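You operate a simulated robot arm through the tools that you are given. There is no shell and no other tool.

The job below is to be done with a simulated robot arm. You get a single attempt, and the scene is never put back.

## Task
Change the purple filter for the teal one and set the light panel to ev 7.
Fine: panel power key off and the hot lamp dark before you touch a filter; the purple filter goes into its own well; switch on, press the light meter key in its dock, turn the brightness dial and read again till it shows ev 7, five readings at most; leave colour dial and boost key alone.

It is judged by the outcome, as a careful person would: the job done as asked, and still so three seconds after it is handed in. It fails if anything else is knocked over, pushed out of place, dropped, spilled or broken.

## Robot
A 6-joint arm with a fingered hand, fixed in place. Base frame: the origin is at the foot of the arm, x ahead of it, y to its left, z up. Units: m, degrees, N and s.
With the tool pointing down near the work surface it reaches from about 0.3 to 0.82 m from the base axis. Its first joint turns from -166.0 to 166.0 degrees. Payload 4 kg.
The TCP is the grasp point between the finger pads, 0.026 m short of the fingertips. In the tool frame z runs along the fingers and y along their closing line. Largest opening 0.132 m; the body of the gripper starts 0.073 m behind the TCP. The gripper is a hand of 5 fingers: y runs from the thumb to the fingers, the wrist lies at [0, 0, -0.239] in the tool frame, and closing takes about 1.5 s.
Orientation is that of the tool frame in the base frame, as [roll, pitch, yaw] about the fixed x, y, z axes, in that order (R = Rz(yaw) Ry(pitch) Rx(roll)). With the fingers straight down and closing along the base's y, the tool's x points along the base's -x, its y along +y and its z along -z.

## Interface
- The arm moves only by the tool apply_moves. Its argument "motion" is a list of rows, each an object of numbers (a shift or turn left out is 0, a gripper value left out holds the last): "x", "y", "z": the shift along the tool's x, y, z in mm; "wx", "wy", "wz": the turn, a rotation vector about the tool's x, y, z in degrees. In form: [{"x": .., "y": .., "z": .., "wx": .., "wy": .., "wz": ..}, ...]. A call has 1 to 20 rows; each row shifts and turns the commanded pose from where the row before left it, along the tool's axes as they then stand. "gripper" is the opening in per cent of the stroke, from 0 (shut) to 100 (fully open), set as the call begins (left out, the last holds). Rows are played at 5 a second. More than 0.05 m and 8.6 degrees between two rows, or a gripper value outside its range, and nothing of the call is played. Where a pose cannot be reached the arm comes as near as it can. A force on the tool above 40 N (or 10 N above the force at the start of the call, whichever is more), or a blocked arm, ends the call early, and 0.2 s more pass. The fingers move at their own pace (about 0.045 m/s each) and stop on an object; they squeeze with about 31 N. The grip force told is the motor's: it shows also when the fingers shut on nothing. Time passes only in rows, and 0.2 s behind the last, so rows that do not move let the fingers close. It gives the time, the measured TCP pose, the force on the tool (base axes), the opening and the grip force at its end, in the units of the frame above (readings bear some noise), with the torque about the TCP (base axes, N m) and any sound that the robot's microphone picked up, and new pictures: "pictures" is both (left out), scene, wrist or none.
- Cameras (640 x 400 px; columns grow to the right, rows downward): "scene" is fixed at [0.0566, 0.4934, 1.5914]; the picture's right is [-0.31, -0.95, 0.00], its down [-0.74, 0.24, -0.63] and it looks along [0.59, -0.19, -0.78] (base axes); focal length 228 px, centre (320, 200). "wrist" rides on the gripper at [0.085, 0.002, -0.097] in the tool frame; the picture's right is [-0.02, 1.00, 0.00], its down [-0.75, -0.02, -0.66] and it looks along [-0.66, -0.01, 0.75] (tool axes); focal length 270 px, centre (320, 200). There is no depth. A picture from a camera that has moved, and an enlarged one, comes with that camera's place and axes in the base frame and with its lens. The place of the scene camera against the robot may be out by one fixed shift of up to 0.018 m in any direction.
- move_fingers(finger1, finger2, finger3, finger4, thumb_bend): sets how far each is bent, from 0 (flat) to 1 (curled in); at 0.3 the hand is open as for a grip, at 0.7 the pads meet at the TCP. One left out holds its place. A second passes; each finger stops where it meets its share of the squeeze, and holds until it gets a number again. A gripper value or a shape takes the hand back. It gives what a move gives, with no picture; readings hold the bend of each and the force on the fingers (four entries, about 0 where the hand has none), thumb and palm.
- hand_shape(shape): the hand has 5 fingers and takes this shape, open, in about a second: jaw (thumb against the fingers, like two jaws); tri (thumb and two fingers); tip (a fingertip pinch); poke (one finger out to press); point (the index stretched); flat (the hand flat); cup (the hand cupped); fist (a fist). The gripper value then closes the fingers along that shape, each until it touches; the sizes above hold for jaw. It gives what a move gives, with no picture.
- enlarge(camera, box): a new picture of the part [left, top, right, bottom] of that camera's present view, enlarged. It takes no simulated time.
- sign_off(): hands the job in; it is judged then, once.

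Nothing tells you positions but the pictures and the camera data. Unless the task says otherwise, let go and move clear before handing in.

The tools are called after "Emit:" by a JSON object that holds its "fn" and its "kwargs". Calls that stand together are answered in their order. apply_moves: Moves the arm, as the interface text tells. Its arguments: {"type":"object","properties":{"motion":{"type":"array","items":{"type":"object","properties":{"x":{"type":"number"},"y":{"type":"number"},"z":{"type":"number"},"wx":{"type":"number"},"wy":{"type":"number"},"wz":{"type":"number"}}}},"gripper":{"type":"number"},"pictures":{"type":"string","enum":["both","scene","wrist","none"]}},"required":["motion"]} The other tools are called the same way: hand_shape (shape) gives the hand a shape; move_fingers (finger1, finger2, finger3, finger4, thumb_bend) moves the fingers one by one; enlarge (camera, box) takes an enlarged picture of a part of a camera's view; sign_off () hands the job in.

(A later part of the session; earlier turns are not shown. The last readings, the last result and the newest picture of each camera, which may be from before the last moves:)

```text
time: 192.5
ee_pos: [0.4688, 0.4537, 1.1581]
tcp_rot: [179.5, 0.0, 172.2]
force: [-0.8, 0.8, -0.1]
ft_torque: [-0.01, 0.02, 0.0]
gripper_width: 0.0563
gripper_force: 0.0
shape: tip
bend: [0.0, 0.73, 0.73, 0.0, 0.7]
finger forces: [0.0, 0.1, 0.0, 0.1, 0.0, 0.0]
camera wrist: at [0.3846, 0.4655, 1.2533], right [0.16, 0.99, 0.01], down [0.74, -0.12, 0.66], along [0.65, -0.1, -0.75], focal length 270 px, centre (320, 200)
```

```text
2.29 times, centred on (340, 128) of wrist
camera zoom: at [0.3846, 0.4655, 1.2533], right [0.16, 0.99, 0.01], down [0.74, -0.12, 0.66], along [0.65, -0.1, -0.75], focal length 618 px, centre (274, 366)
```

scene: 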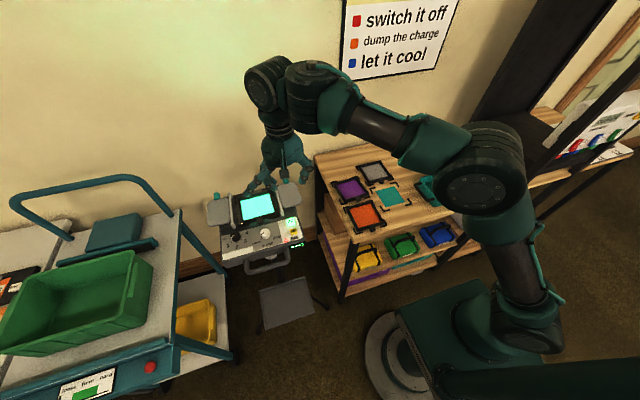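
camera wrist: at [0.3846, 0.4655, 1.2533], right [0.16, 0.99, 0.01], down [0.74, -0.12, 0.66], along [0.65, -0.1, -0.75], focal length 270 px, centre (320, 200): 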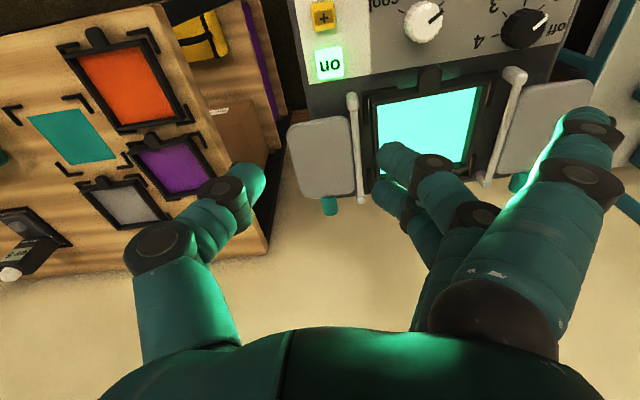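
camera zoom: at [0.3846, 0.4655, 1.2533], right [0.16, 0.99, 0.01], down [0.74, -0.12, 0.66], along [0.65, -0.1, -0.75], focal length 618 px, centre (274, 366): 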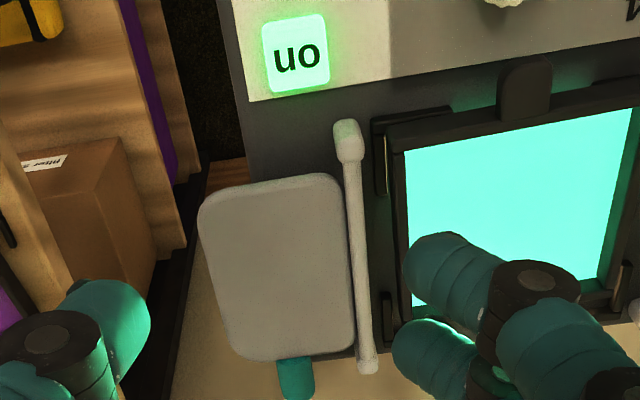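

Emit:
{"fn": "apply_moves", "kwargs": {"motion": [{"x": 8.2, "y": 35.4, "z": 11.6}, {"x": 8.2, "y": 35.4, "z": 11.6}, {"x": 8.2, "y": 35.4, "z": 11.6}, {"x": 8.2, "y": 35.4, "z": 11.6}, {"x": 8.2, "y": 35.4, "z": 11.6}, {}]}}

Emit:
{"fn": "enlarge", "kwargs": {"camera": "wrist", "box": [200, 40, 480, 215]}}

Emit:
{"fn": "enlarge", "kwargs": {"camera": "scene", "box": [190, 180, 286, 240]}}

```text
time: 193.9
ee_pos: [0.4419, 0.6123, 1.0883]
tcp_rot: [179.6, 0.1, 172.1]
force: [-0.8, 0.2, 0.0]
ft_torque: [0.02, -0.02, -0.01]
gripper_width: 0.0562
gripper_force: 0.0
shape: tip
bend: [0.0, 0.73, 0.73, 0.0, 0.7]
finger forces: [0.1, 0.0, 0.0, 0.0, 0.0, 0.0]
out of reach, approached as far as the arm can: row 4, 5
camera wrist: at [0.3591, 0.6237, 1.1846], right [0.16, 0.99, 0.01], down [0.74, -0.12, 0.66], along [0.65, -0.1, -0.75], focal length 270 px, centre (320, 200)
```

scene: 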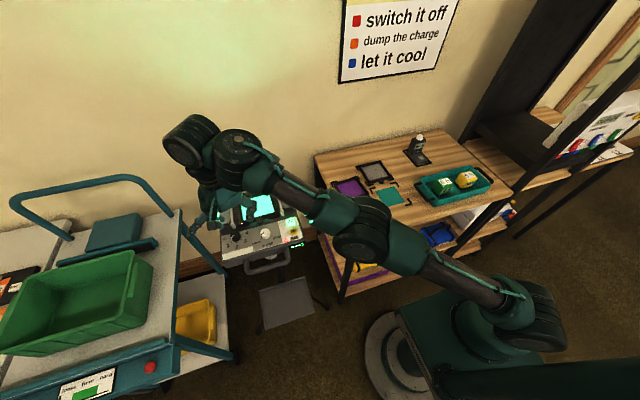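
wrist: 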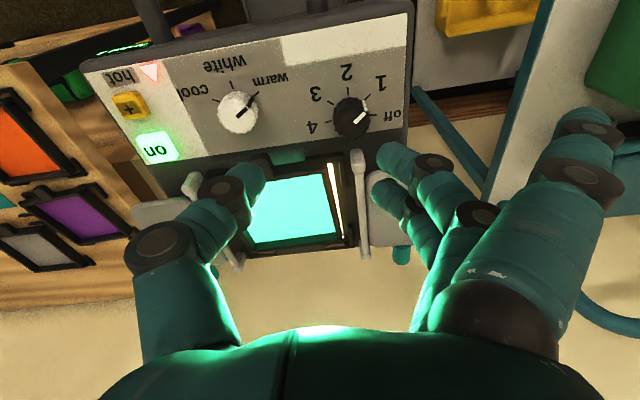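

```text
2.29 times, centred on (340, 128) of wrist
camera zoom: at [0.3591, 0.6237, 1.1846], right [0.16, 0.99, 0.01], down [0.74, -0.12, 0.66], along [0.65, -0.1, -0.75], focal length 618 px, centre (274, 366)
```

zoom: 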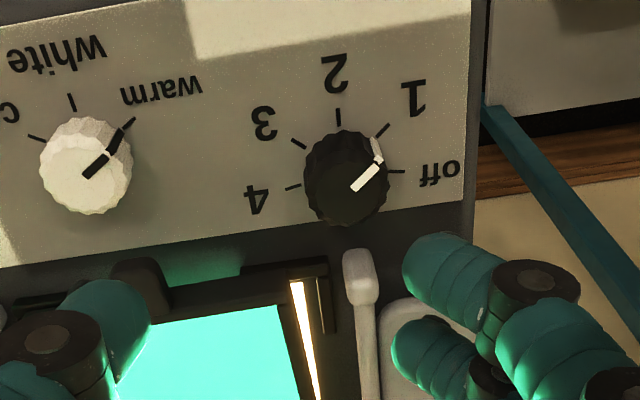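

```text
6.67 times, centred on (238, 210) of scene
camera zoom: at [0.0566, 0.4934, 1.5914], right [-0.31, -0.95, 0.0], down [-0.74, 0.24, -0.63], along [0.59, -0.19, -0.78], focal length 1518 px, centre (867, 133)
```

zoom: 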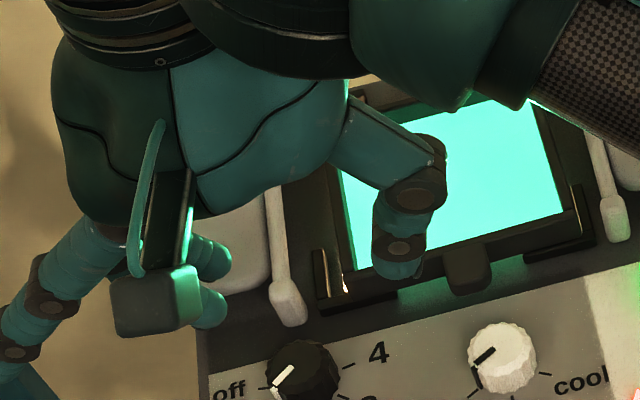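

The dial is confirmed at (0.453, 0.634). At this height I'm near the reach limit, so I'm lowering first and then centring over the dial.

Emit:
{"fn": "apply_moves", "kwargs": {"motion": [{"z": 20}, {"z": 20}, {"x": -5, "y": 12}, {"x": -3, "y": 10}, {}], "pictures": "wrist"}}

Emit:
{"fn": "enlarge", "kwargs": {"camera": "wrist", "box": [200, 40, 480, 215]}}

Emit:
{"fn": "enlarge", "kwargs": {"camera": "scene", "box": [190, 190, 286, 250]}}

```text
time: 195.1
ee_pos: [0.4505, 0.6266, 1.0449]
tcp_rot: [179.7, 0.0, 172.1]
force: [0.6, -0.7, 0.5]
ft_torque: [0.03, 0.01, 0.01]
gripper_width: 0.0564
gripper_force: 0.0
shape: tip
bend: [0.0, 0.73, 0.73, 0.0, 0.7]
finger forces: [0.0, 0.0, 0.0, 0.1, 0.1, 0.1]
out of reach, approached as far as the arm can: row 4
camera wrist: at [0.3678, 0.6386, 1.1419], right [0.16, 0.99, 0.01], down [0.74, -0.12, 0.66], along [0.65, -0.1, -0.75], focal length 270 px, centre (320, 200)
```

wrist: 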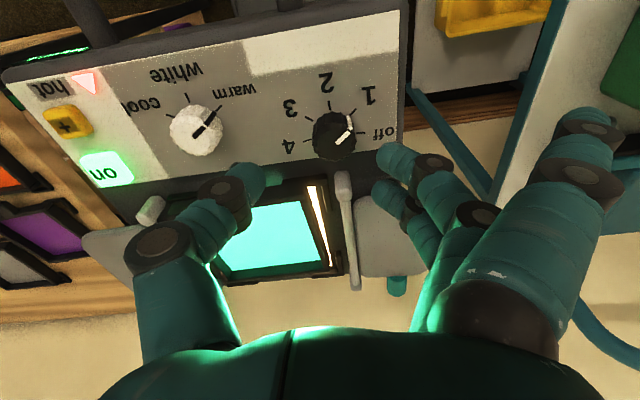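

```text
2.29 times, centred on (340, 128) of wrist
camera zoom: at [0.3678, 0.6386, 1.1419], right [0.16, 0.99, 0.01], down [0.74, -0.12, 0.66], along [0.65, -0.1, -0.75], focal length 618 px, centre (274, 366)
```

zoom: 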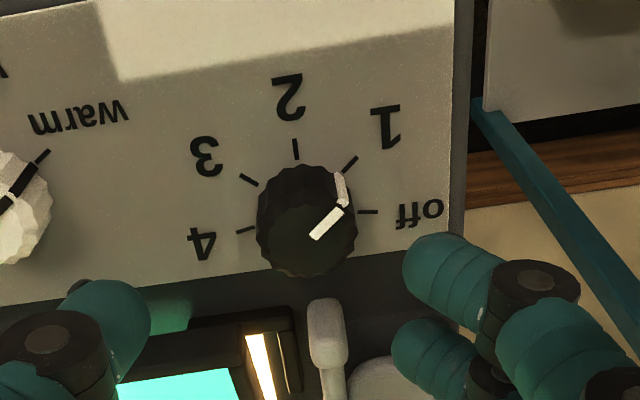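

```text
6.67 times, centred on (238, 220) of scene
camera zoom: at [0.0566, 0.4934, 1.5914], right [-0.31, -0.95, 0.0], down [-0.74, 0.24, -0.63], along [0.59, -0.19, -0.78], focal length 1518 px, centre (867, 67)
```

zoom: 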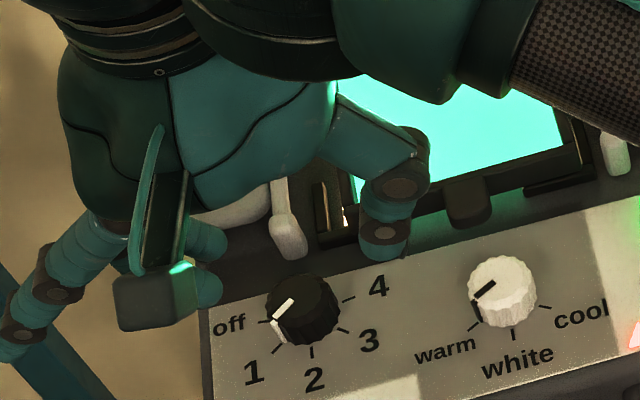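

Emit:
{"fn": "apply_moves", "kwargs": {"motion": [{"z": 12}, {"z": 12}, {"x": -1, "y": 8.5}, {}], "pictures": "wrist"}}

Emit:
{"fn": "enlarge", "kwargs": {"camera": "wrist", "box": [200, 40, 480, 215]}}

Emit:
{"fn": "enlarge", "kwargs": {"camera": "scene", "box": [200, 200, 264, 240]}}

```text
time: 196.1
ee_pos: [0.4523, 0.6335, 1.0213]
tcp_rot: [179.7, 0.0, 172.1]
force: [0.2, 0.6, 0.6]
ft_torque: [-0.05, 0.0, 0.01]
gripper_width: 0.0561
gripper_force: 0.0
shape: tip
bend: [0.0, 0.73, 0.73, 0.0, 0.7]
finger forces: [0.0, 0.1, 0.1, 0.1, 0.0, 0.1]
camera wrist: at [0.3692, 0.6462, 1.1176], right [0.16, 0.99, 0.01], down [0.74, -0.12, 0.66], along [0.65, -0.1, -0.75], focal length 270 px, centre (320, 200)
```

wrist: 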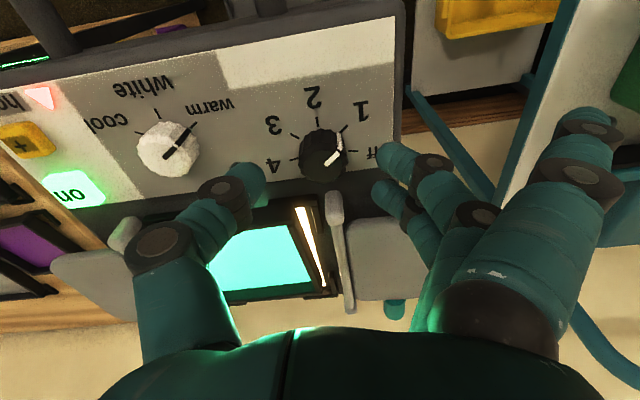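

```text
2.29 times, centred on (340, 128) of wrist
camera zoom: at [0.3692, 0.6462, 1.1176], right [0.16, 0.99, 0.01], down [0.74, -0.12, 0.66], along [0.65, -0.1, -0.75], focal length 618 px, centre (274, 366)
```

zoom: 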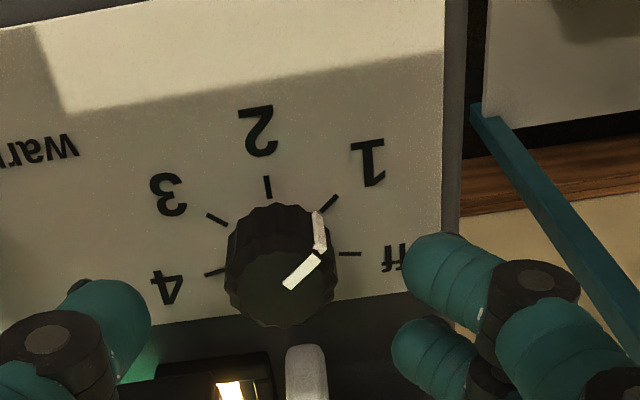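

```text
10.00 times, centred on (232, 220) of scene
camera zoom: at [0.0566, 0.4934, 1.5914], right [-0.31, -0.95, 0.0], down [-0.74, 0.24, -0.63], along [0.59, -0.19, -0.78], focal length 2277 px, centre (1200, 0)
```

zoom: 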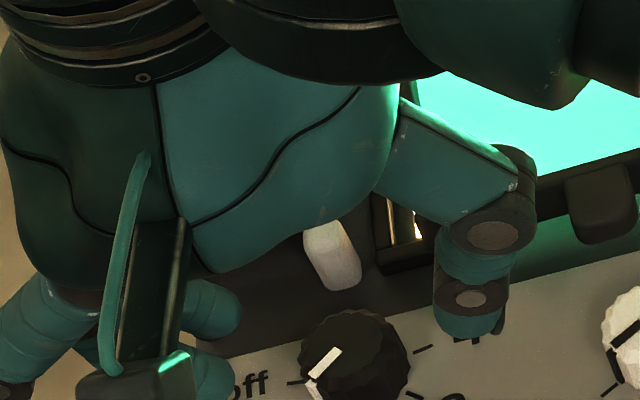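

Well centred over the dial. I'm descending to grip height.

Emit:
{"fn": "apply_moves", "kwargs": {"motion": [{"y": 1.5, "z": 8}, {"z": 6}, {"z": 4}, {}], "pictures": "none"}}

Emit:
{"fn": "apply_moves", "kwargs": {"motion": [{"z": 3}, {}], "pictures": "wrist"}}

Emit:
{"fn": "enlarge", "kwargs": {"camera": "wrist", "box": [200, 60, 440, 210]}}

Emit:
{"fn": "enlarge", "kwargs": {"camera": "scene", "box": [200, 200, 264, 240]}}

```text
time: 197.1
ee_pos: [0.4502, 0.6351, 1.0028]
tcp_rot: [179.7, -0.1, 172.1]
force: [-0.3, -0.1, 0.2]
ft_torque: [-0.02, -0.04, -0.03]
gripper_width: 0.0561
gripper_force: 0.0
shape: tip
bend: [0.0, 0.73, 0.73, 0.0, 0.7]
finger forces: [0.1, 0.1, 0.0, 0.1, 0.0, 0.1]
```

```text
time: 197.7
ee_pos: [0.4517, 0.6359, 0.999]
tcp_rot: [179.6, 0.1, 172.1]
force: [0.7, 0.6, -0.6]
ft_torque: [0.01, 0.04, 0.0]
gripper_width: 0.056
gripper_force: 0.0
shape: tip
bend: [0.0, 0.73, 0.73, 0.0, 0.7]
finger forces: [0.0, 0.1, 0.0, 0.1, 0.1, 0.0]
camera wrist: at [0.369, 0.6474, 1.0965], right [0.16, 0.99, 0.01], down [0.74, -0.12, 0.66], along [0.65, -0.1, -0.75], focal length 270 px, centre (320, 200)
```

wrist: 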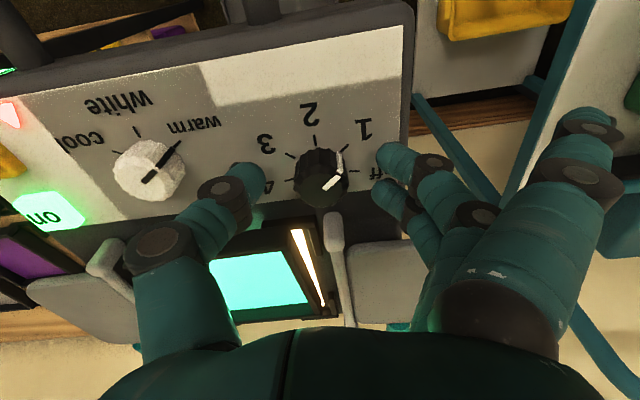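

```text
2.67 times, centred on (320, 135) of wrist
camera zoom: at [0.369, 0.6474, 1.0965], right [0.16, 0.99, 0.01], down [0.74, -0.12, 0.66], along [0.65, -0.1, -0.75], focal length 721 px, centre (320, 373)
```

zoom: 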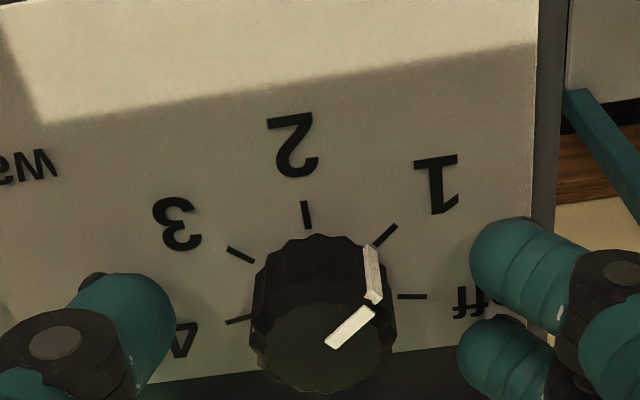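

```text
10.00 times, centred on (232, 220) of scene
camera zoom: at [0.0566, 0.4934, 1.5914], right [-0.31, -0.95, 0.0], down [-0.74, 0.24, -0.63], along [0.59, -0.19, -0.78], focal length 2277 px, centre (1200, 0)
```

zoom: 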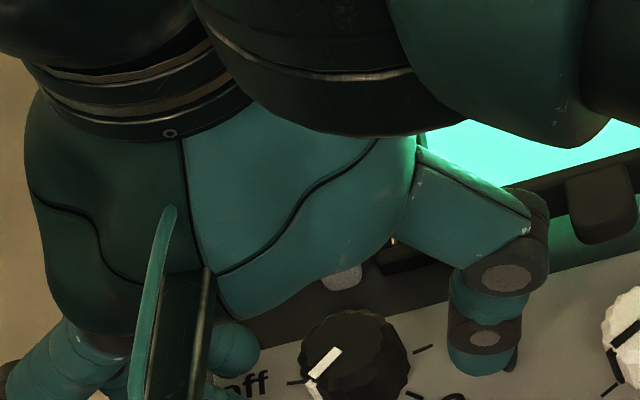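

Dial centred between thumb and two fingers. I'm closing the pinch on it.

Emit:
{"fn": "apply_moves", "kwargs": {"motion": [{}, {}, {}, {}, {}, {}], "gripper": 12, "pictures": "wrist"}}

Emit:
{"fn": "enlarge", "kwargs": {"camera": "wrist", "box": [200, 60, 440, 210]}}

```text
time: 199.1
ee_pos: [0.4524, 0.6349, 1.0007]
tcp_rot: [179.7, 0.0, 172.1]
force: [-2.1, 0.0, -3.6]
ft_torque: [0.04, 0.03, 0.02]
gripper_width: 0.0177
gripper_force: 31.2
shape: tip
bend: [0.26, 0.72, 0.73, 0.26, 0.7]
finger forces: [0.0, 14.1, 14.5, 0.1, 27.5, 0.0]
camera wrist: at [0.3689, 0.6475, 1.0963], right [0.16, 0.99, 0.01], down [0.74, -0.12, 0.66], along [0.65, -0.1, -0.75], focal length 270 px, centre (320, 200)
```

wrist: 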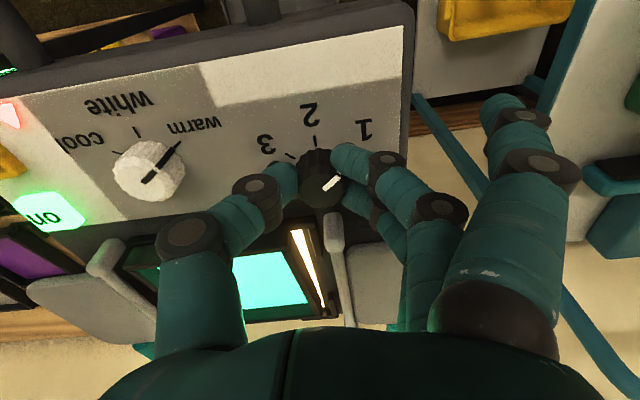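

```text
2.67 times, centred on (320, 135) of wrist
camera zoom: at [0.3689, 0.6475, 1.0963], right [0.16, 0.99, 0.01], down [0.74, -0.12, 0.66], along [0.65, -0.1, -0.75], focal length 721 px, centre (320, 373)
```

zoom: 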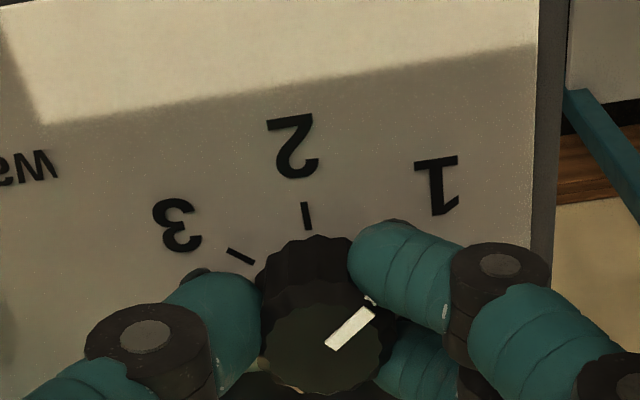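

The grip is firm and even (14 / 14 / 27 N). I'm rotating counter-clockwise 45°, one dial step.

Emit:
{"fn": "apply_moves", "kwargs": {"motion": [{"wz": -5}, {"wz": -5}, {"wz": -5}, {"wz": -5}, {"wz": -5}, {"wz": -5}, {"wz": -5}, {"wz": -5}, {"wz": -5}, {}], "pictures": "wrist"}}

Emit:
{"fn": "enlarge", "kwargs": {"camera": "wrist", "box": [200, 60, 440, 210]}}

Emit:
{"fn": "enlarge", "kwargs": {"camera": "scene", "box": [205, 175, 317, 265]}}

```text
time: 201.3
ee_pos: [0.4529, 0.6339, 1.0002]
tcp_rot: [179.8, 0.3, -142.9]
force: [-9.3, -20.2, -4.4]
ft_torque: [-0.32, 0.11, -0.05]
gripper_width: 0.0173
gripper_force: 30.8
shape: tip
bend: [0.26, 0.72, 0.73, 0.26, 0.7]
finger forces: [0.0, 16.4, 10.4, 0.0, 36.4, 0.0]
camera wrist: at [0.3845, 0.5843, 1.0964], right [-0.59, 0.81, 0.0], down [0.61, 0.44, 0.66], along [0.53, 0.39, -0.75], focal length 270 px, centre (320, 200)
```

wrist: 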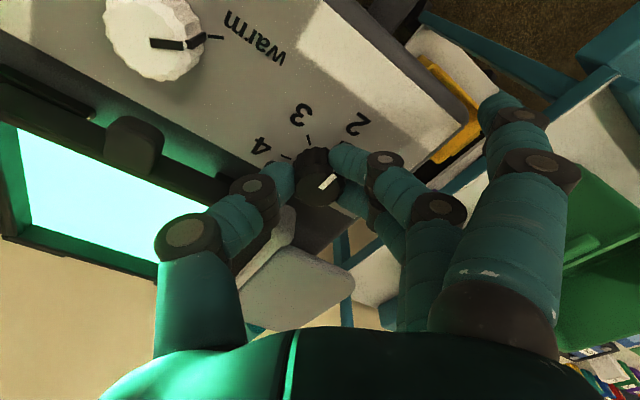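

```text
2.67 times, centred on (320, 135) of wrist
camera zoom: at [0.3845, 0.5843, 1.0964], right [-0.59, 0.81, 0.0], down [0.61, 0.44, 0.66], along [0.53, 0.39, -0.75], focal length 721 px, centre (320, 373)
```

zoom: 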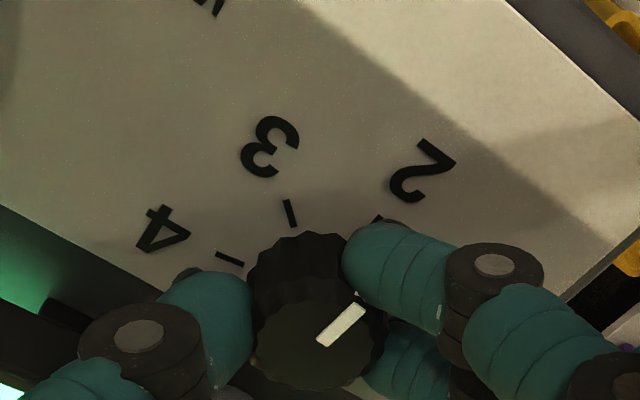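

```text
4.44 times, centred on (261, 220) of scene
camera zoom: at [0.0566, 0.4934, 1.5914], right [-0.31, -0.95, 0.0], down [-0.74, 0.24, -0.63], along [0.59, -0.19, -0.78], focal length 1012 px, centre (582, 111)
```

zoom: 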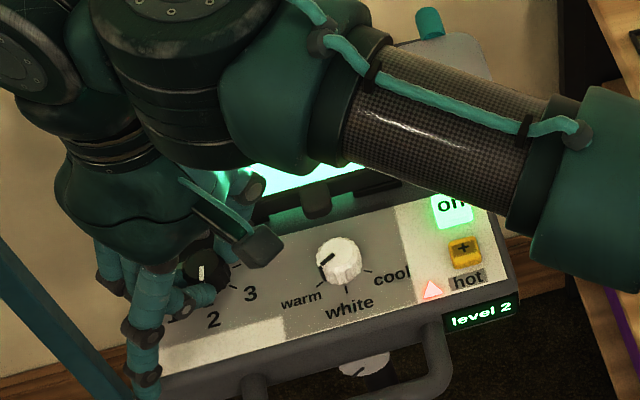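

The dial turned with the grip and the panel now shows "level 2". I'm releasing with a small opening and rising.

Emit:
{"fn": "apply_moves", "kwargs": {"motion": [{}, {}, {}], "gripper": 33, "pictures": "none"}}

Emit:
{"fn": "apply_moves", "kwargs": {"motion": [{"z": -10}, {"z": -15}, {"z": -15}, {}]}}

Emit:
{"fn": "enlarge", "kwargs": {"camera": "scene", "box": [190, 175, 302, 265]}}

Emit:
{"fn": "enlarge", "kwargs": {"camera": "wrist", "box": [200, 60, 440, 210]}}

```text
time: 202.1
ee_pos: [0.4521, 0.6364, 0.9987]
tcp_rot: [179.8, 0.4, -142.9]
force: [-0.3, -0.2, 0.0]
ft_torque: [-0.01, 0.01, -0.01]
gripper_width: 0.043
gripper_force: 0.1
shape: tip
bend: [0.0, 0.74, 0.74, 0.0, 0.7]
finger forces: [0.1, 0.0, 0.0, 0.1, 0.1, 0.1]
```

```text
time: 203.1
ee_pos: [0.4479, 0.629, 1.037]
tcp_rot: [179.8, 0.3, -142.8]
force: [-0.6, 0.3, 0.8]
ft_torque: [-0.02, 0.02, 0.01]
gripper_width: 0.0433
gripper_force: 0.1
shape: tip
bend: [0.0, 0.74, 0.74, 0.0, 0.7]
finger forces: [0.0, 0.0, 0.0, 0.0, 0.1, 0.1]
out of reach, approached as far as the arm can: row 3
camera wrist: at [0.3808, 0.5795, 1.1336], right [-0.59, 0.81, 0.0], down [0.61, 0.44, 0.66], along [0.53, 0.39, -0.75], focal length 270 px, centre (320, 200)
```

scene: 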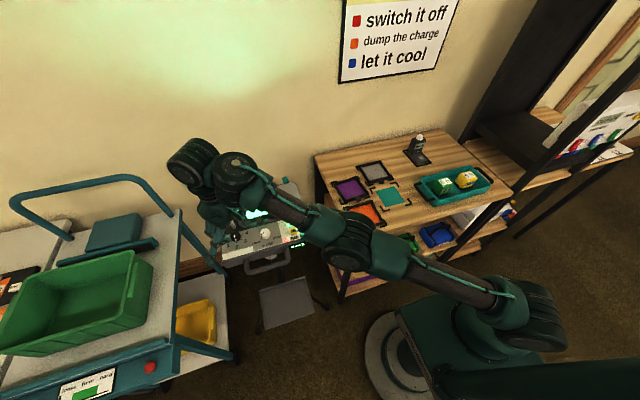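
wrist: 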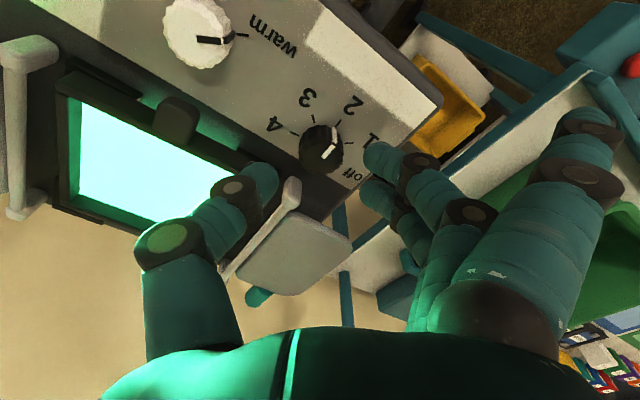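

```text
4.44 times, centred on (246, 220) of scene
camera zoom: at [0.0566, 0.4934, 1.5914], right [-0.31, -0.95, 0.0], down [-0.74, 0.24, -0.63], along [0.59, -0.19, -0.78], focal length 1012 px, centre (649, 111)
```

zoom: 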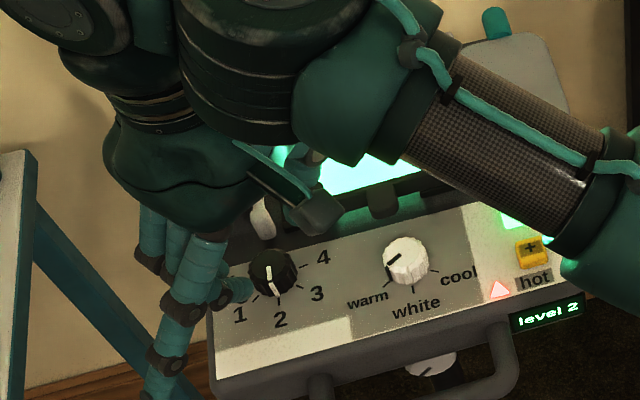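

```text
2.67 times, centred on (320, 135) of wrist
camera zoom: at [0.3808, 0.5795, 1.1336], right [-0.59, 0.81, 0.0], down [0.61, 0.44, 0.66], along [0.53, 0.39, -0.75], focal length 721 px, centre (320, 373)
```

zoom: 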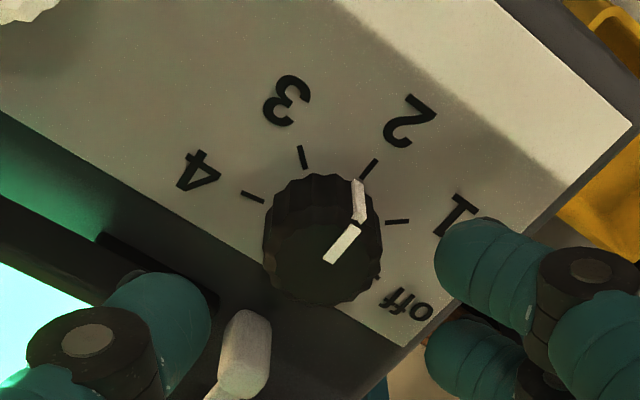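

Level 2 is set. I'm rotating the hand back above the dial and re-gripping for the second step to level 3.

Emit:
{"fn": "apply_moves", "kwargs": {"motion": [{"wz": 7.5}, {"wz": 7.5}, {"wz": 7.5}, {"wz": 7.5}, {"wz": 7.5}, {"wz": 7.5}, {"x": -4, "y": 6, "z": 8}, {"z": 8}, {}], "gripper": 42, "pictures": "wrist"}}

Emit:
{"fn": "enlarge", "kwargs": {"camera": "wrist", "box": [200, 60, 440, 210]}}

```text
time: 205.1
ee_pos: [0.4521, 0.6332, 1.0209]
tcp_rot: [179.6, 0.1, 172.1]
force: [1.0, 0.2, 0.0]
ft_torque: [0.01, 0.01, 0.02]
gripper_width: 0.0544
gripper_force: 0.1
shape: tip
bend: [0.0, 0.73, 0.73, 0.0, 0.7]
finger forces: [0.0, 0.0, 0.0, 0.0, 0.1, 0.0]
out of reach, approached as far as the arm can: row 7
camera wrist: at [0.3694, 0.6456, 1.1187], right [0.16, 0.99, 0.0], down [0.74, -0.12, 0.66], along [0.65, -0.1, -0.75], focal length 270 px, centre (320, 200)
```

wrist: 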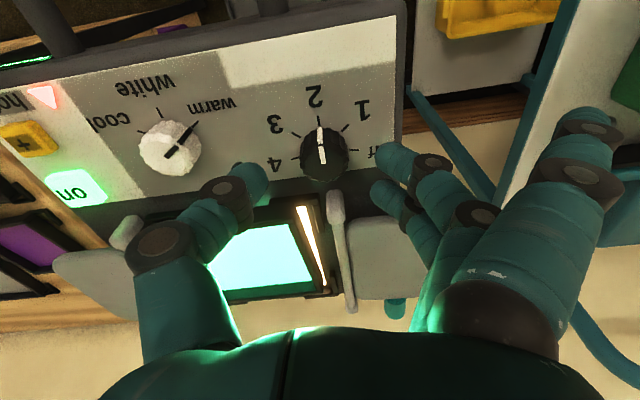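

```text
2.67 times, centred on (320, 135) of wrist
camera zoom: at [0.3694, 0.6456, 1.1187], right [0.16, 0.99, 0.0], down [0.74, -0.12, 0.66], along [0.65, -0.1, -0.75], focal length 721 px, centre (320, 373)
```

zoom: 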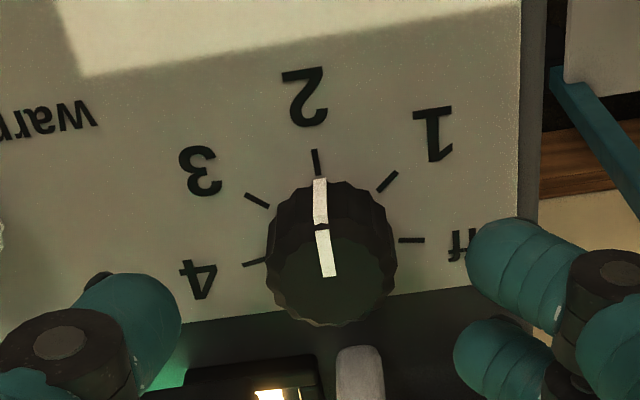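

Emit:
{"fn": "apply_moves", "kwargs": {"motion": [{"y": 2, "x": -0.5, "z": 8}, {"z": 6}, {"z": 4}, {"z": 3}, {}], "pictures": "none"}}

Emit:
{"fn": "apply_moves", "kwargs": {"motion": [{}, {}, {}, {}, {}, {}], "gripper": 12, "pictures": "none"}}

Emit:
{"fn": "enlarge", "kwargs": {"camera": "wrist", "box": [200, 60, 440, 210]}}

```text
time: 206.3
ee_pos: [0.4556, 0.6387, 1.002]
tcp_rot: [179.8, 0.0, 172.1]
force: [-0.4, 0.3, -0.8]
ft_torque: [0.0, 0.0, 0.02]
gripper_width: 0.0547
gripper_force: 0.0
shape: tip
bend: [0.0, 0.73, 0.73, 0.0, 0.7]
finger forces: [0.0, 0.0, 0.0, 0.0, 0.0, 0.0]
out of reach, approached as far as the arm can: row 2
```

```text
time: 207.7
ee_pos: [0.4553, 0.6375, 1.0016]
tcp_rot: [179.9, 0.0, 172.1]
force: [-1.7, -2.4, -3.0]
ft_torque: [-0.04, 0.0, -0.05]
gripper_width: 0.0179
gripper_force: 31.7
shape: tip
bend: [0.26, 0.72, 0.72, 0.25, 0.7]
finger forces: [0.0, 13.8, 13.4, 0.3, 28.8, 0.0]
```

```text
2.67 times, centred on (320, 135) of wrist
camera zoom: at [0.3731, 0.6511, 1.0985], right [0.16, 0.99, 0.0], down [0.74, -0.12, 0.66], along [0.65, -0.1, -0.75], focal length 721 px, centre (320, 373)
```

zoom: 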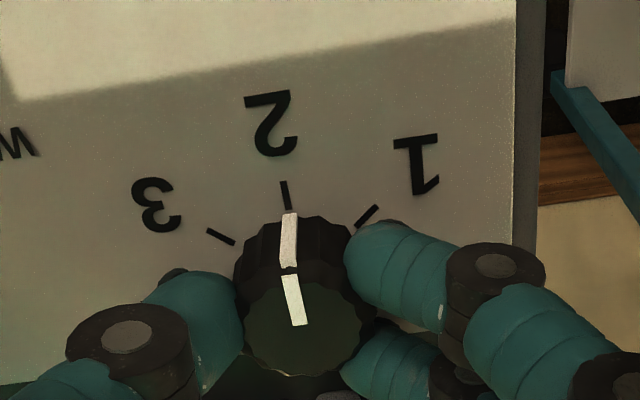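

Emit:
{"fn": "apply_moves", "kwargs": {"motion": [{"x": 2, "y": -2.5}, {"wz": -5}, {"wz": -5}, {"wz": -5}, {"wz": -5}, {"wz": -5}, {"wz": -5}, {"wz": -5}, {"wz": -5}, {"wz": -5}, {}], "pictures": "none"}}

Emit:
{"fn": "enlarge", "kwargs": {"camera": "wrist", "box": [200, 60, 440, 210]}}

Emit:
{"fn": "enlarge", "kwargs": {"camera": "scene", "box": [190, 175, 302, 265]}}

```text
time: 210.1
ee_pos: [0.4555, 0.6389, 1.0028]
tcp_rot: [179.9, 0.3, -142.7]
force: [-19.2, -14.4, -8.8]
ft_torque: [-0.12, 0.42, -0.06]
gripper_width: 0.0173
gripper_force: 30.3
shape: tip
bend: [0.26, 0.72, 0.72, 0.26, 0.7]
finger forces: [0.0, 21.5, 10.3, 0.0, 27.6, 0.0]
out of reach, approached as far as the arm can: row 1
```

```text
2.67 times, centred on (320, 135) of wrist
camera zoom: at [0.3867, 0.5886, 1.0991], right [-0.59, 0.81, 0.0], down [0.61, 0.44, 0.66], along [0.53, 0.39, -0.75], focal length 721 px, centre (320, 373)
```

zoom: 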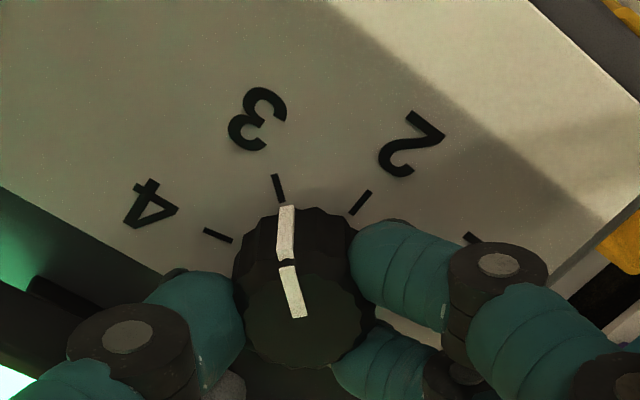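

```text
4.44 times, centred on (246, 220) of scene
camera zoom: at [0.0566, 0.4934, 1.5914], right [-0.31, -0.95, 0.0], down [-0.74, 0.24, -0.63], along [0.59, -0.19, -0.78], focal length 1012 px, centre (649, 111)
```

zoom: 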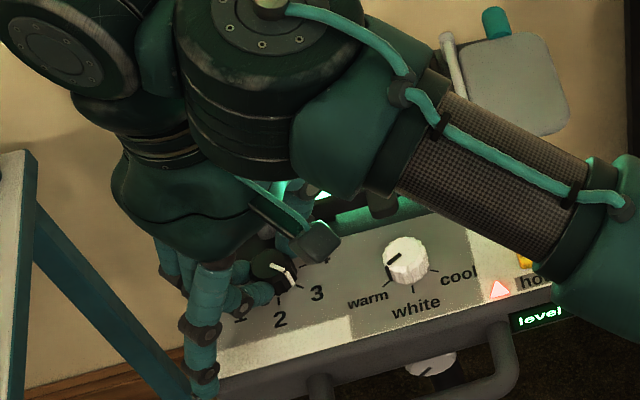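

The pointer is on 3. I'm releasing with a small opening and rising.

Emit:
{"fn": "apply_moves", "kwargs": {"motion": [{}, {}, {}], "gripper": 33, "pictures": "none"}}

Emit:
{"fn": "apply_moves", "kwargs": {"motion": [{"z": -10}, {"z": -12}, {"x": 10, "z": -12}, {"x": 20, "z": -15}, {"x": 25, "z": -15}, {}]}}

Emit:
{"fn": "enlarge", "kwargs": {"camera": "scene", "box": [190, 175, 318, 265]}}

Emit:
{"fn": "enlarge", "kwargs": {"camera": "wrist", "box": [100, 40, 420, 240]}}

```text
time: 210.9
ee_pos: [0.4564, 0.6386, 1.0023]
tcp_rot: [179.7, 0.2, -142.9]
force: [0.6, 0.4, 0.3]
ft_torque: [0.01, -0.01, 0.0]
gripper_width: 0.0429
gripper_force: 0.1
shape: tip
bend: [0.0, 0.74, 0.74, 0.0, 0.7]
finger forces: [0.0, 0.1, 0.0, 0.0, 0.0, 0.1]
```

```text
time: 212.3
ee_pos: [0.4085, 0.6017, 1.0643]
tcp_rot: [179.8, 0.3, -142.9]
force: [-0.1, -0.4, 0.5]
ft_torque: [-0.04, -0.01, 0.01]
gripper_width: 0.0429
gripper_force: 0.0
shape: tip
bend: [0.0, 0.74, 0.74, 0.0, 0.7]
finger forces: [0.0, 0.0, 0.0, 0.1, 0.1, 0.0]
out of reach, approached as far as the arm can: row 2
camera wrist: at [0.341, 0.5502, 1.1604], right [-0.59, 0.81, 0.0], down [0.61, 0.44, 0.66], along [0.53, 0.39, -0.75], focal length 270 px, centre (320, 200)
```

scene: 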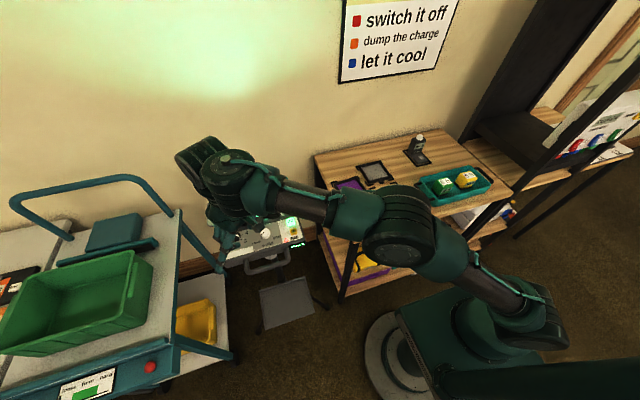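
wrist: 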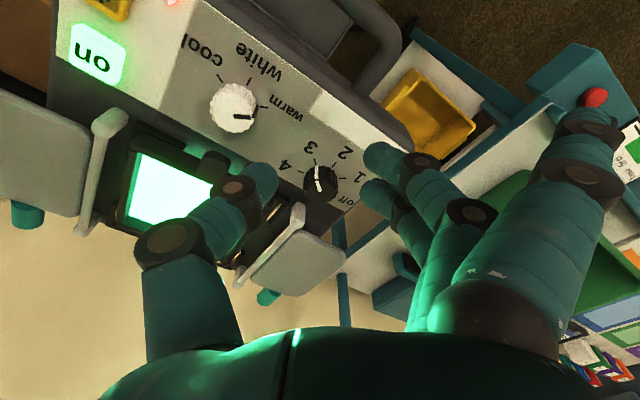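

```text
4.44 times, centred on (254, 220) of scene
camera zoom: at [0.0566, 0.4934, 1.5914], right [-0.31, -0.95, 0.0], down [-0.74, 0.24, -0.63], along [0.59, -0.19, -0.78], focal length 1012 px, centre (613, 111)
```

zoom: 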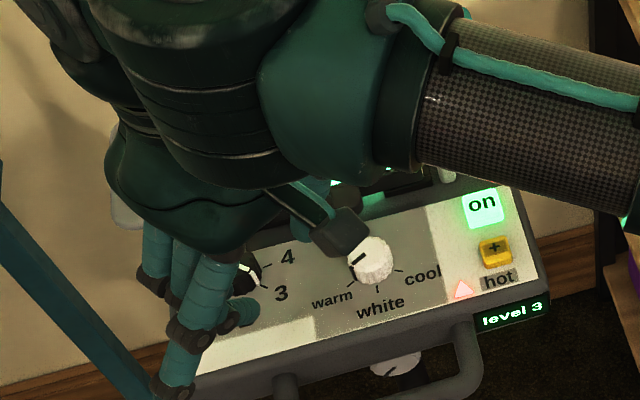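

```text
2.00 times, centred on (260, 140) of wrist
camera zoom: at [0.341, 0.5502, 1.1604], right [-0.59, 0.81, 0.0], down [0.61, 0.44, 0.66], along [0.53, 0.39, -0.75], focal length 541 px, centre (440, 320)
```

zoom: 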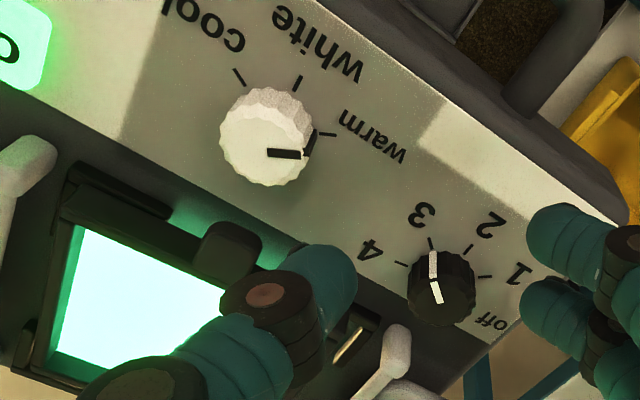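

Level 3 is set, and the colour dial and boost key are untouched. I'm heading back to the meter for the second reading.

Emit:
{"fn": "apply_moves", "kwargs": {"motion": [{"x": 25.7, "y": -30.8, "z": -16}, {"x": 25.7, "y": -30.8, "z": -16}, {"x": 25.7, "y": -30.8, "z": -16}, {"x": 25.7, "y": -30.8, "z": -16}, {"x": 25.7, "y": -30.8, "z": -16}, {"wz": 8.2}, {"wz": 8.2}, {"wz": 8.2}, {"wz": 8.2}, {"wz": 8.2}, {"wz": 8.2}, {"wz": 8.2}, {"wz": 8.2}, {"wz": 8.2}, {"wz": 8.2}, {}], "pictures": "none"}}

Emit:
{"fn": "hand_shape", "kwargs": {"shape": "jaw"}}

Emit:
{"fn": "move_fingers", "kwargs": {"finger1": 0.3, "finger2": 1.0, "finger3": 1.0, "finger4": 1.0, "thumb_bend": 0.3}}

Emit:
{"fn": "apply_moves", "kwargs": {"motion": [{}]}}

Emit:
{"fn": "enlarge", "kwargs": {"camera": "scene", "box": [190, 175, 318, 265]}}

```text
time: 215.7
ee_pos: [0.4042, 0.4086, 1.1534]
tcp_rot: [179.9, -0.1, 135.0]
force: [0.6, -0.2, -0.6]
ft_torque: [-0.03, 0.0, -0.01]
gripper_width: 0.0431
gripper_force: 0.0
shape: tip
bend: [0.0, 0.74, 0.74, 0.0, 0.7]
finger forces: [0.1, 0.0, 0.0, 0.1, 0.0, 0.0]
out of reach, approached as far as the arm can: row 4, 5
```

```text
time: 216.6
ee_pos: [0.4062, 0.4074, 1.1538]
tcp_rot: [-180.0, -0.2, 135.1]
force: [-0.3, 0.4, -0.7]
ft_torque: [-0.02, -0.01, 0.0]
gripper_width: 0.132
gripper_force: 0.0
shape: jaw
bend: [0.3, 0.3, 0.3, 0.3, 0.3]
finger forces: [0.0, 0.0, 0.0, 0.1, 0.0, 0.1]
```

```text
time: 217.6
ee_pos: [0.404, 0.4077, 1.154]
tcp_rot: [-180.0, -0.2, 135.3]
force: [0.4, -0.3, 0.1]
ft_torque: [-0.04, 0.0, 0.01]
gripper_width: 0.1388
gripper_force: 0.1
shape: fingers
bend: [0.3, 1.0, 1.0, 1.0, 0.3]
finger forces: [0.1, 0.0, 0.0, 0.0, 0.0, 0.0]
```

```text
time: 218.0
ee_pos: [0.4051, 0.4082, 1.1549]
tcp_rot: [-179.9, -0.1, 135.1]
force: [0.5, -0.5, 0.8]
ft_torque: [0.04, 0.02, 0.01]
gripper_width: 0.1387
gripper_force: 0.1
shape: fingers
bend: [0.3, 1.0, 1.0, 1.0, 0.3]
finger forces: [0.0, 0.0, 0.0, 0.0, 0.0, 0.0]
camera wrist: at [0.3469, 0.468, 1.2513], right [0.72, 0.69, 0.0], down [0.52, -0.54, 0.66], along [0.46, -0.47, -0.75], focal length 270 px, centre (320, 200)
```

scene: 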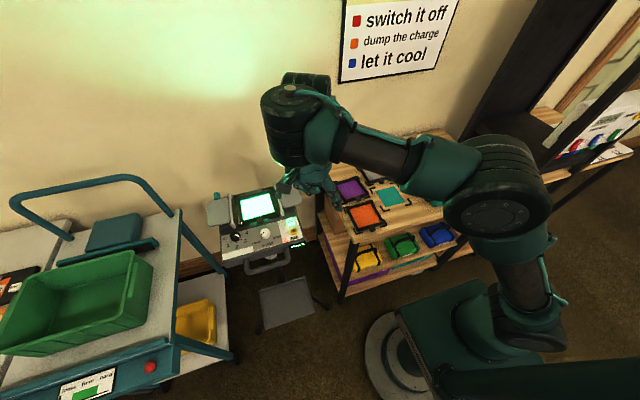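
wrist: 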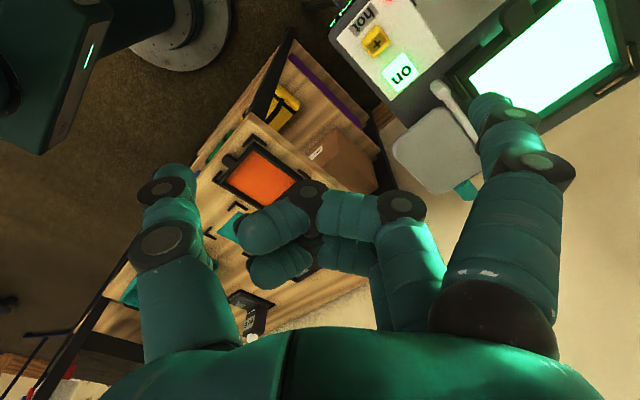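

```text
4.44 times, centred on (254, 220) of scene
camera zoom: at [0.0566, 0.4934, 1.5914], right [-0.31, -0.95, 0.0], down [-0.74, 0.24, -0.63], along [0.59, -0.19, -0.78], focal length 1012 px, centre (613, 111)
```

zoom: 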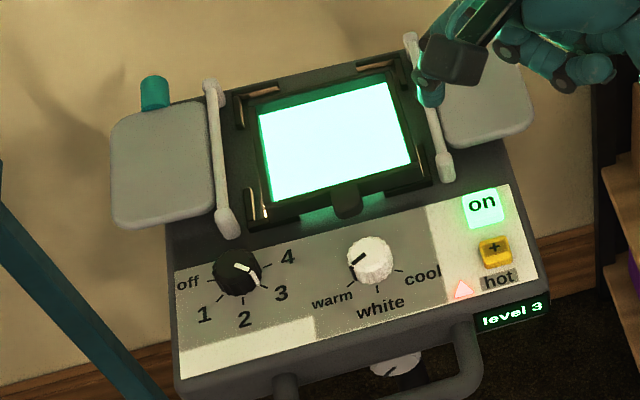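

Emit:
{"fn": "apply_moves", "kwargs": {"motion": [{"x": -42.4, "y": -19.5}, {"x": -42.4, "y": -19.5}, {"x": -42.4, "y": -19.5}, {"x": -42.4, "y": -19.5}, {"x": -42.4, "y": -19.5}, {"x": -42.4, "y": -19.5}, {"x": -42.4, "y": -19.5}, {"x": -42.4, "y": -19.5}, {"x": -42.4, "y": -19.5}, {"x": -42.4, "y": -19.5}, {"x": -42.4, "y": -19.5}, {"x": -42.4, "y": -19.5}, {"x": -42.4, "y": -19.5}, {"x": -42.4, "y": -19.5}, {"x": -42.4, "y": -19.5}, {"x": -42.4, "y": -19.5}, {}], "pictures": "none"}}

Emit:
{"fn": "apply_moves", "kwargs": {"motion": [{"z": 35}, {"z": 35}, {"wx": 1.43, "wy": 3.73}, {"wx": 1.43, "wy": 3.73}, {}], "pictures": "none"}}

Emit:
{"fn": "enlarge", "kwargs": {"camera": "scene", "box": [390, 115, 470, 175]}}

```text
time: 221.6
ee_pos: [0.6639, -0.2762, 1.1651]
tcp_rot: [179.6, -0.2, 135.1]
force: [0.5, 0.7, 1.1]
ft_torque: [0.03, 0.01, -0.01]
gripper_width: 0.1391
gripper_force: 0.0
shape: fingers
bend: [0.3, 1.0, 1.0, 1.0, 0.3]
finger forces: [0.0, 0.1, 0.1, 0.1, 0.0, 0.0]
out of reach, approached as far as the arm can: row 1, 2, 3, 4, 16
```

```text
time: 222.8
ee_pos: [0.6623, -0.2751, 1.0956]
tcp_rot: [-177.4, -7.6, 134.8]
force: [-0.3, 0.2, -0.9]
ft_torque: [-0.01, -0.03, 0.01]
gripper_width: 0.1388
gripper_force: 0.0
shape: fingers
bend: [0.3, 1.0, 1.0, 1.0, 0.3]
finger forces: [0.1, 0.0, 0.0, 0.0, 0.0, 0.0]
```

```text
6.67 times, centred on (430, 145) of scene
camera zoom: at [0.0566, 0.4934, 1.5914], right [-0.31, -0.95, 0.0], down [-0.74, 0.24, -0.63], along [0.59, -0.19, -0.78], focal length 1518 px, centre (-413, 567)
```

zoom: 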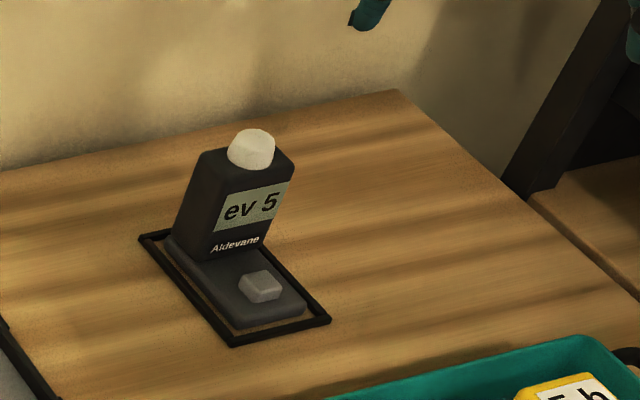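

Emit:
{"fn": "apply_moves", "kwargs": {"motion": [{"x": -17.6, "y": -10.4, "z": -1.9}, {"x": -5.24, "y": 1.78, "z": 39.2}, {"x": -5.24, "y": 1.78, "z": 39.2}, {"x": -5.24, "y": 1.78, "z": 39.2}, {"x": -5.24, "y": 1.78, "z": 39.2}, {}], "pictures": "none"}}

Emit:
{"fn": "enlarge", "kwargs": {"camera": "scene", "box": [390, 125, 454, 175]}}

```text
time: 224.2
ee_pos: [0.6616, -0.2923, 0.9384]
tcp_rot: [-177.4, -7.6, 135.0]
force: [-0.2, -0.4, -0.3]
ft_torque: [-0.02, 0.02, 0.01]
gripper_width: 0.139
gripper_force: 0.1
shape: fingers
bend: [0.3, 1.0, 1.0, 1.0, 0.3]
finger forces: [0.0, 0.0, 0.0, 0.0, 0.0, 0.0]
out of reach, approached as far as the arm can: row 1
```

```text
8.00 times, centred on (422, 150) of scene
camera zoom: at [0.0566, 0.4934, 1.5914], right [-0.31, -0.95, 0.0], down [-0.74, 0.24, -0.63], along [0.59, -0.19, -0.78], focal length 1822 px, centre (-496, 600)
```

zoom: 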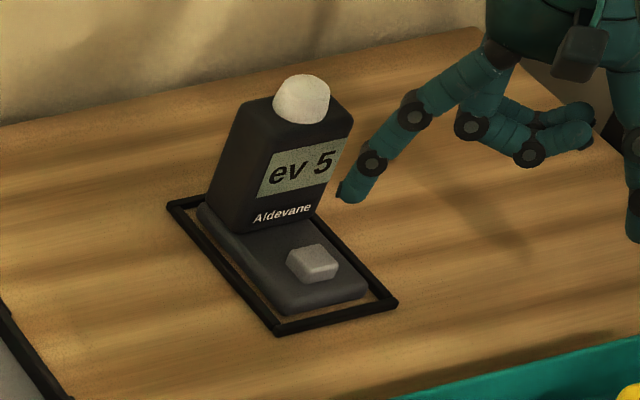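

Emit:
{"fn": "apply_moves", "kwargs": {"motion": [{"x": -6, "y": 2.3, "z": -0.9}, {"x": -2.7, "y": 0.9, "z": 20.3}, {"x": -2.7, "y": 0.9, "z": 20.3}, {}], "pictures": "none"}}

Emit:
{"fn": "enlarge", "kwargs": {"camera": "scene", "box": [390, 125, 454, 175]}}

```text
time: 225.2
ee_pos: [0.6649, -0.2958, 0.8967]
tcp_rot: [-177.4, -7.5, 135.0]
force: [0.0, 0.0, 0.1]
ft_torque: [0.01, -0.02, 0.04]
gripper_width: 0.1387
gripper_force: 0.1
shape: fingers
bend: [0.3, 1.0, 1.0, 1.0, 0.3]
finger forces: [0.0, 0.0, 0.0, 0.0, 0.0, 0.0]
```

```text
8.00 times, centred on (422, 150) of scene
camera zoom: at [0.0566, 0.4934, 1.5914], right [-0.31, -0.95, 0.0], down [-0.74, 0.24, -0.63], along [0.59, -0.19, -0.78], focal length 1822 px, centre (-496, 600)
```

zoom: 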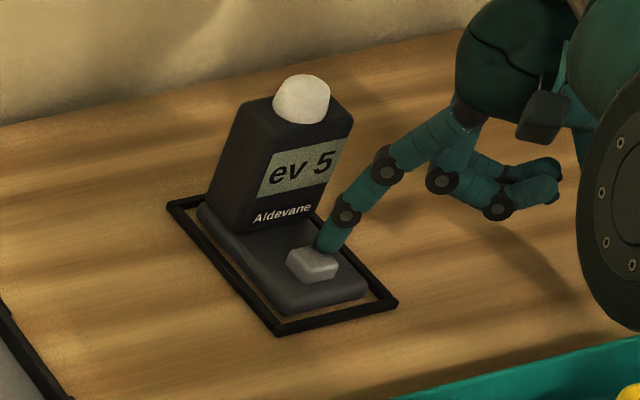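

Aligned just as before. I'm pressing for the second reading.

Emit:
{"fn": "apply_moves", "kwargs": {"motion": [{"x": 0.5, "y": 2.2}, {"x": -0.9, "y": 0.3, "z": 6.5}, {"x": -0.4, "y": 0.1, "z": 3}, {}], "pictures": "none"}}

Emit:
{"fn": "enlarge", "kwargs": {"camera": "scene", "box": [390, 125, 454, 175]}}

```text
time: 226.2
ee_pos: [0.6663, -0.2925, 0.8876]
tcp_rot: [-177.4, -7.5, 134.9]
force: [-2.1, -4.7, 14.4]
ft_torque: [1.04, -0.42, 0.02]
gripper_width: 0.1408
gripper_force: 7.1
shape: fingers
bend: [0.3, 1.0, 1.0, 1.0, 0.3]
finger forces: [13.7, 0.0, 0.1, 0.0, 0.0, 0.1]
heard: click
```

```text
8.00 times, centred on (422, 150) of scene
camera zoom: at [0.0566, 0.4934, 1.5914], right [-0.31, -0.95, 0.0], down [-0.74, 0.24, -0.63], along [0.59, -0.19, -0.78], focal length 1822 px, centre (-496, 600)
```

zoom: 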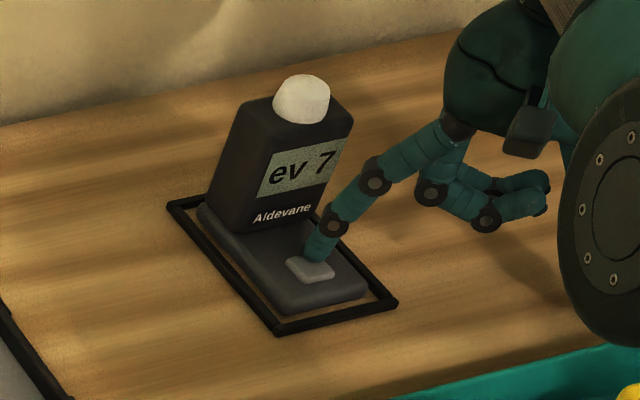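

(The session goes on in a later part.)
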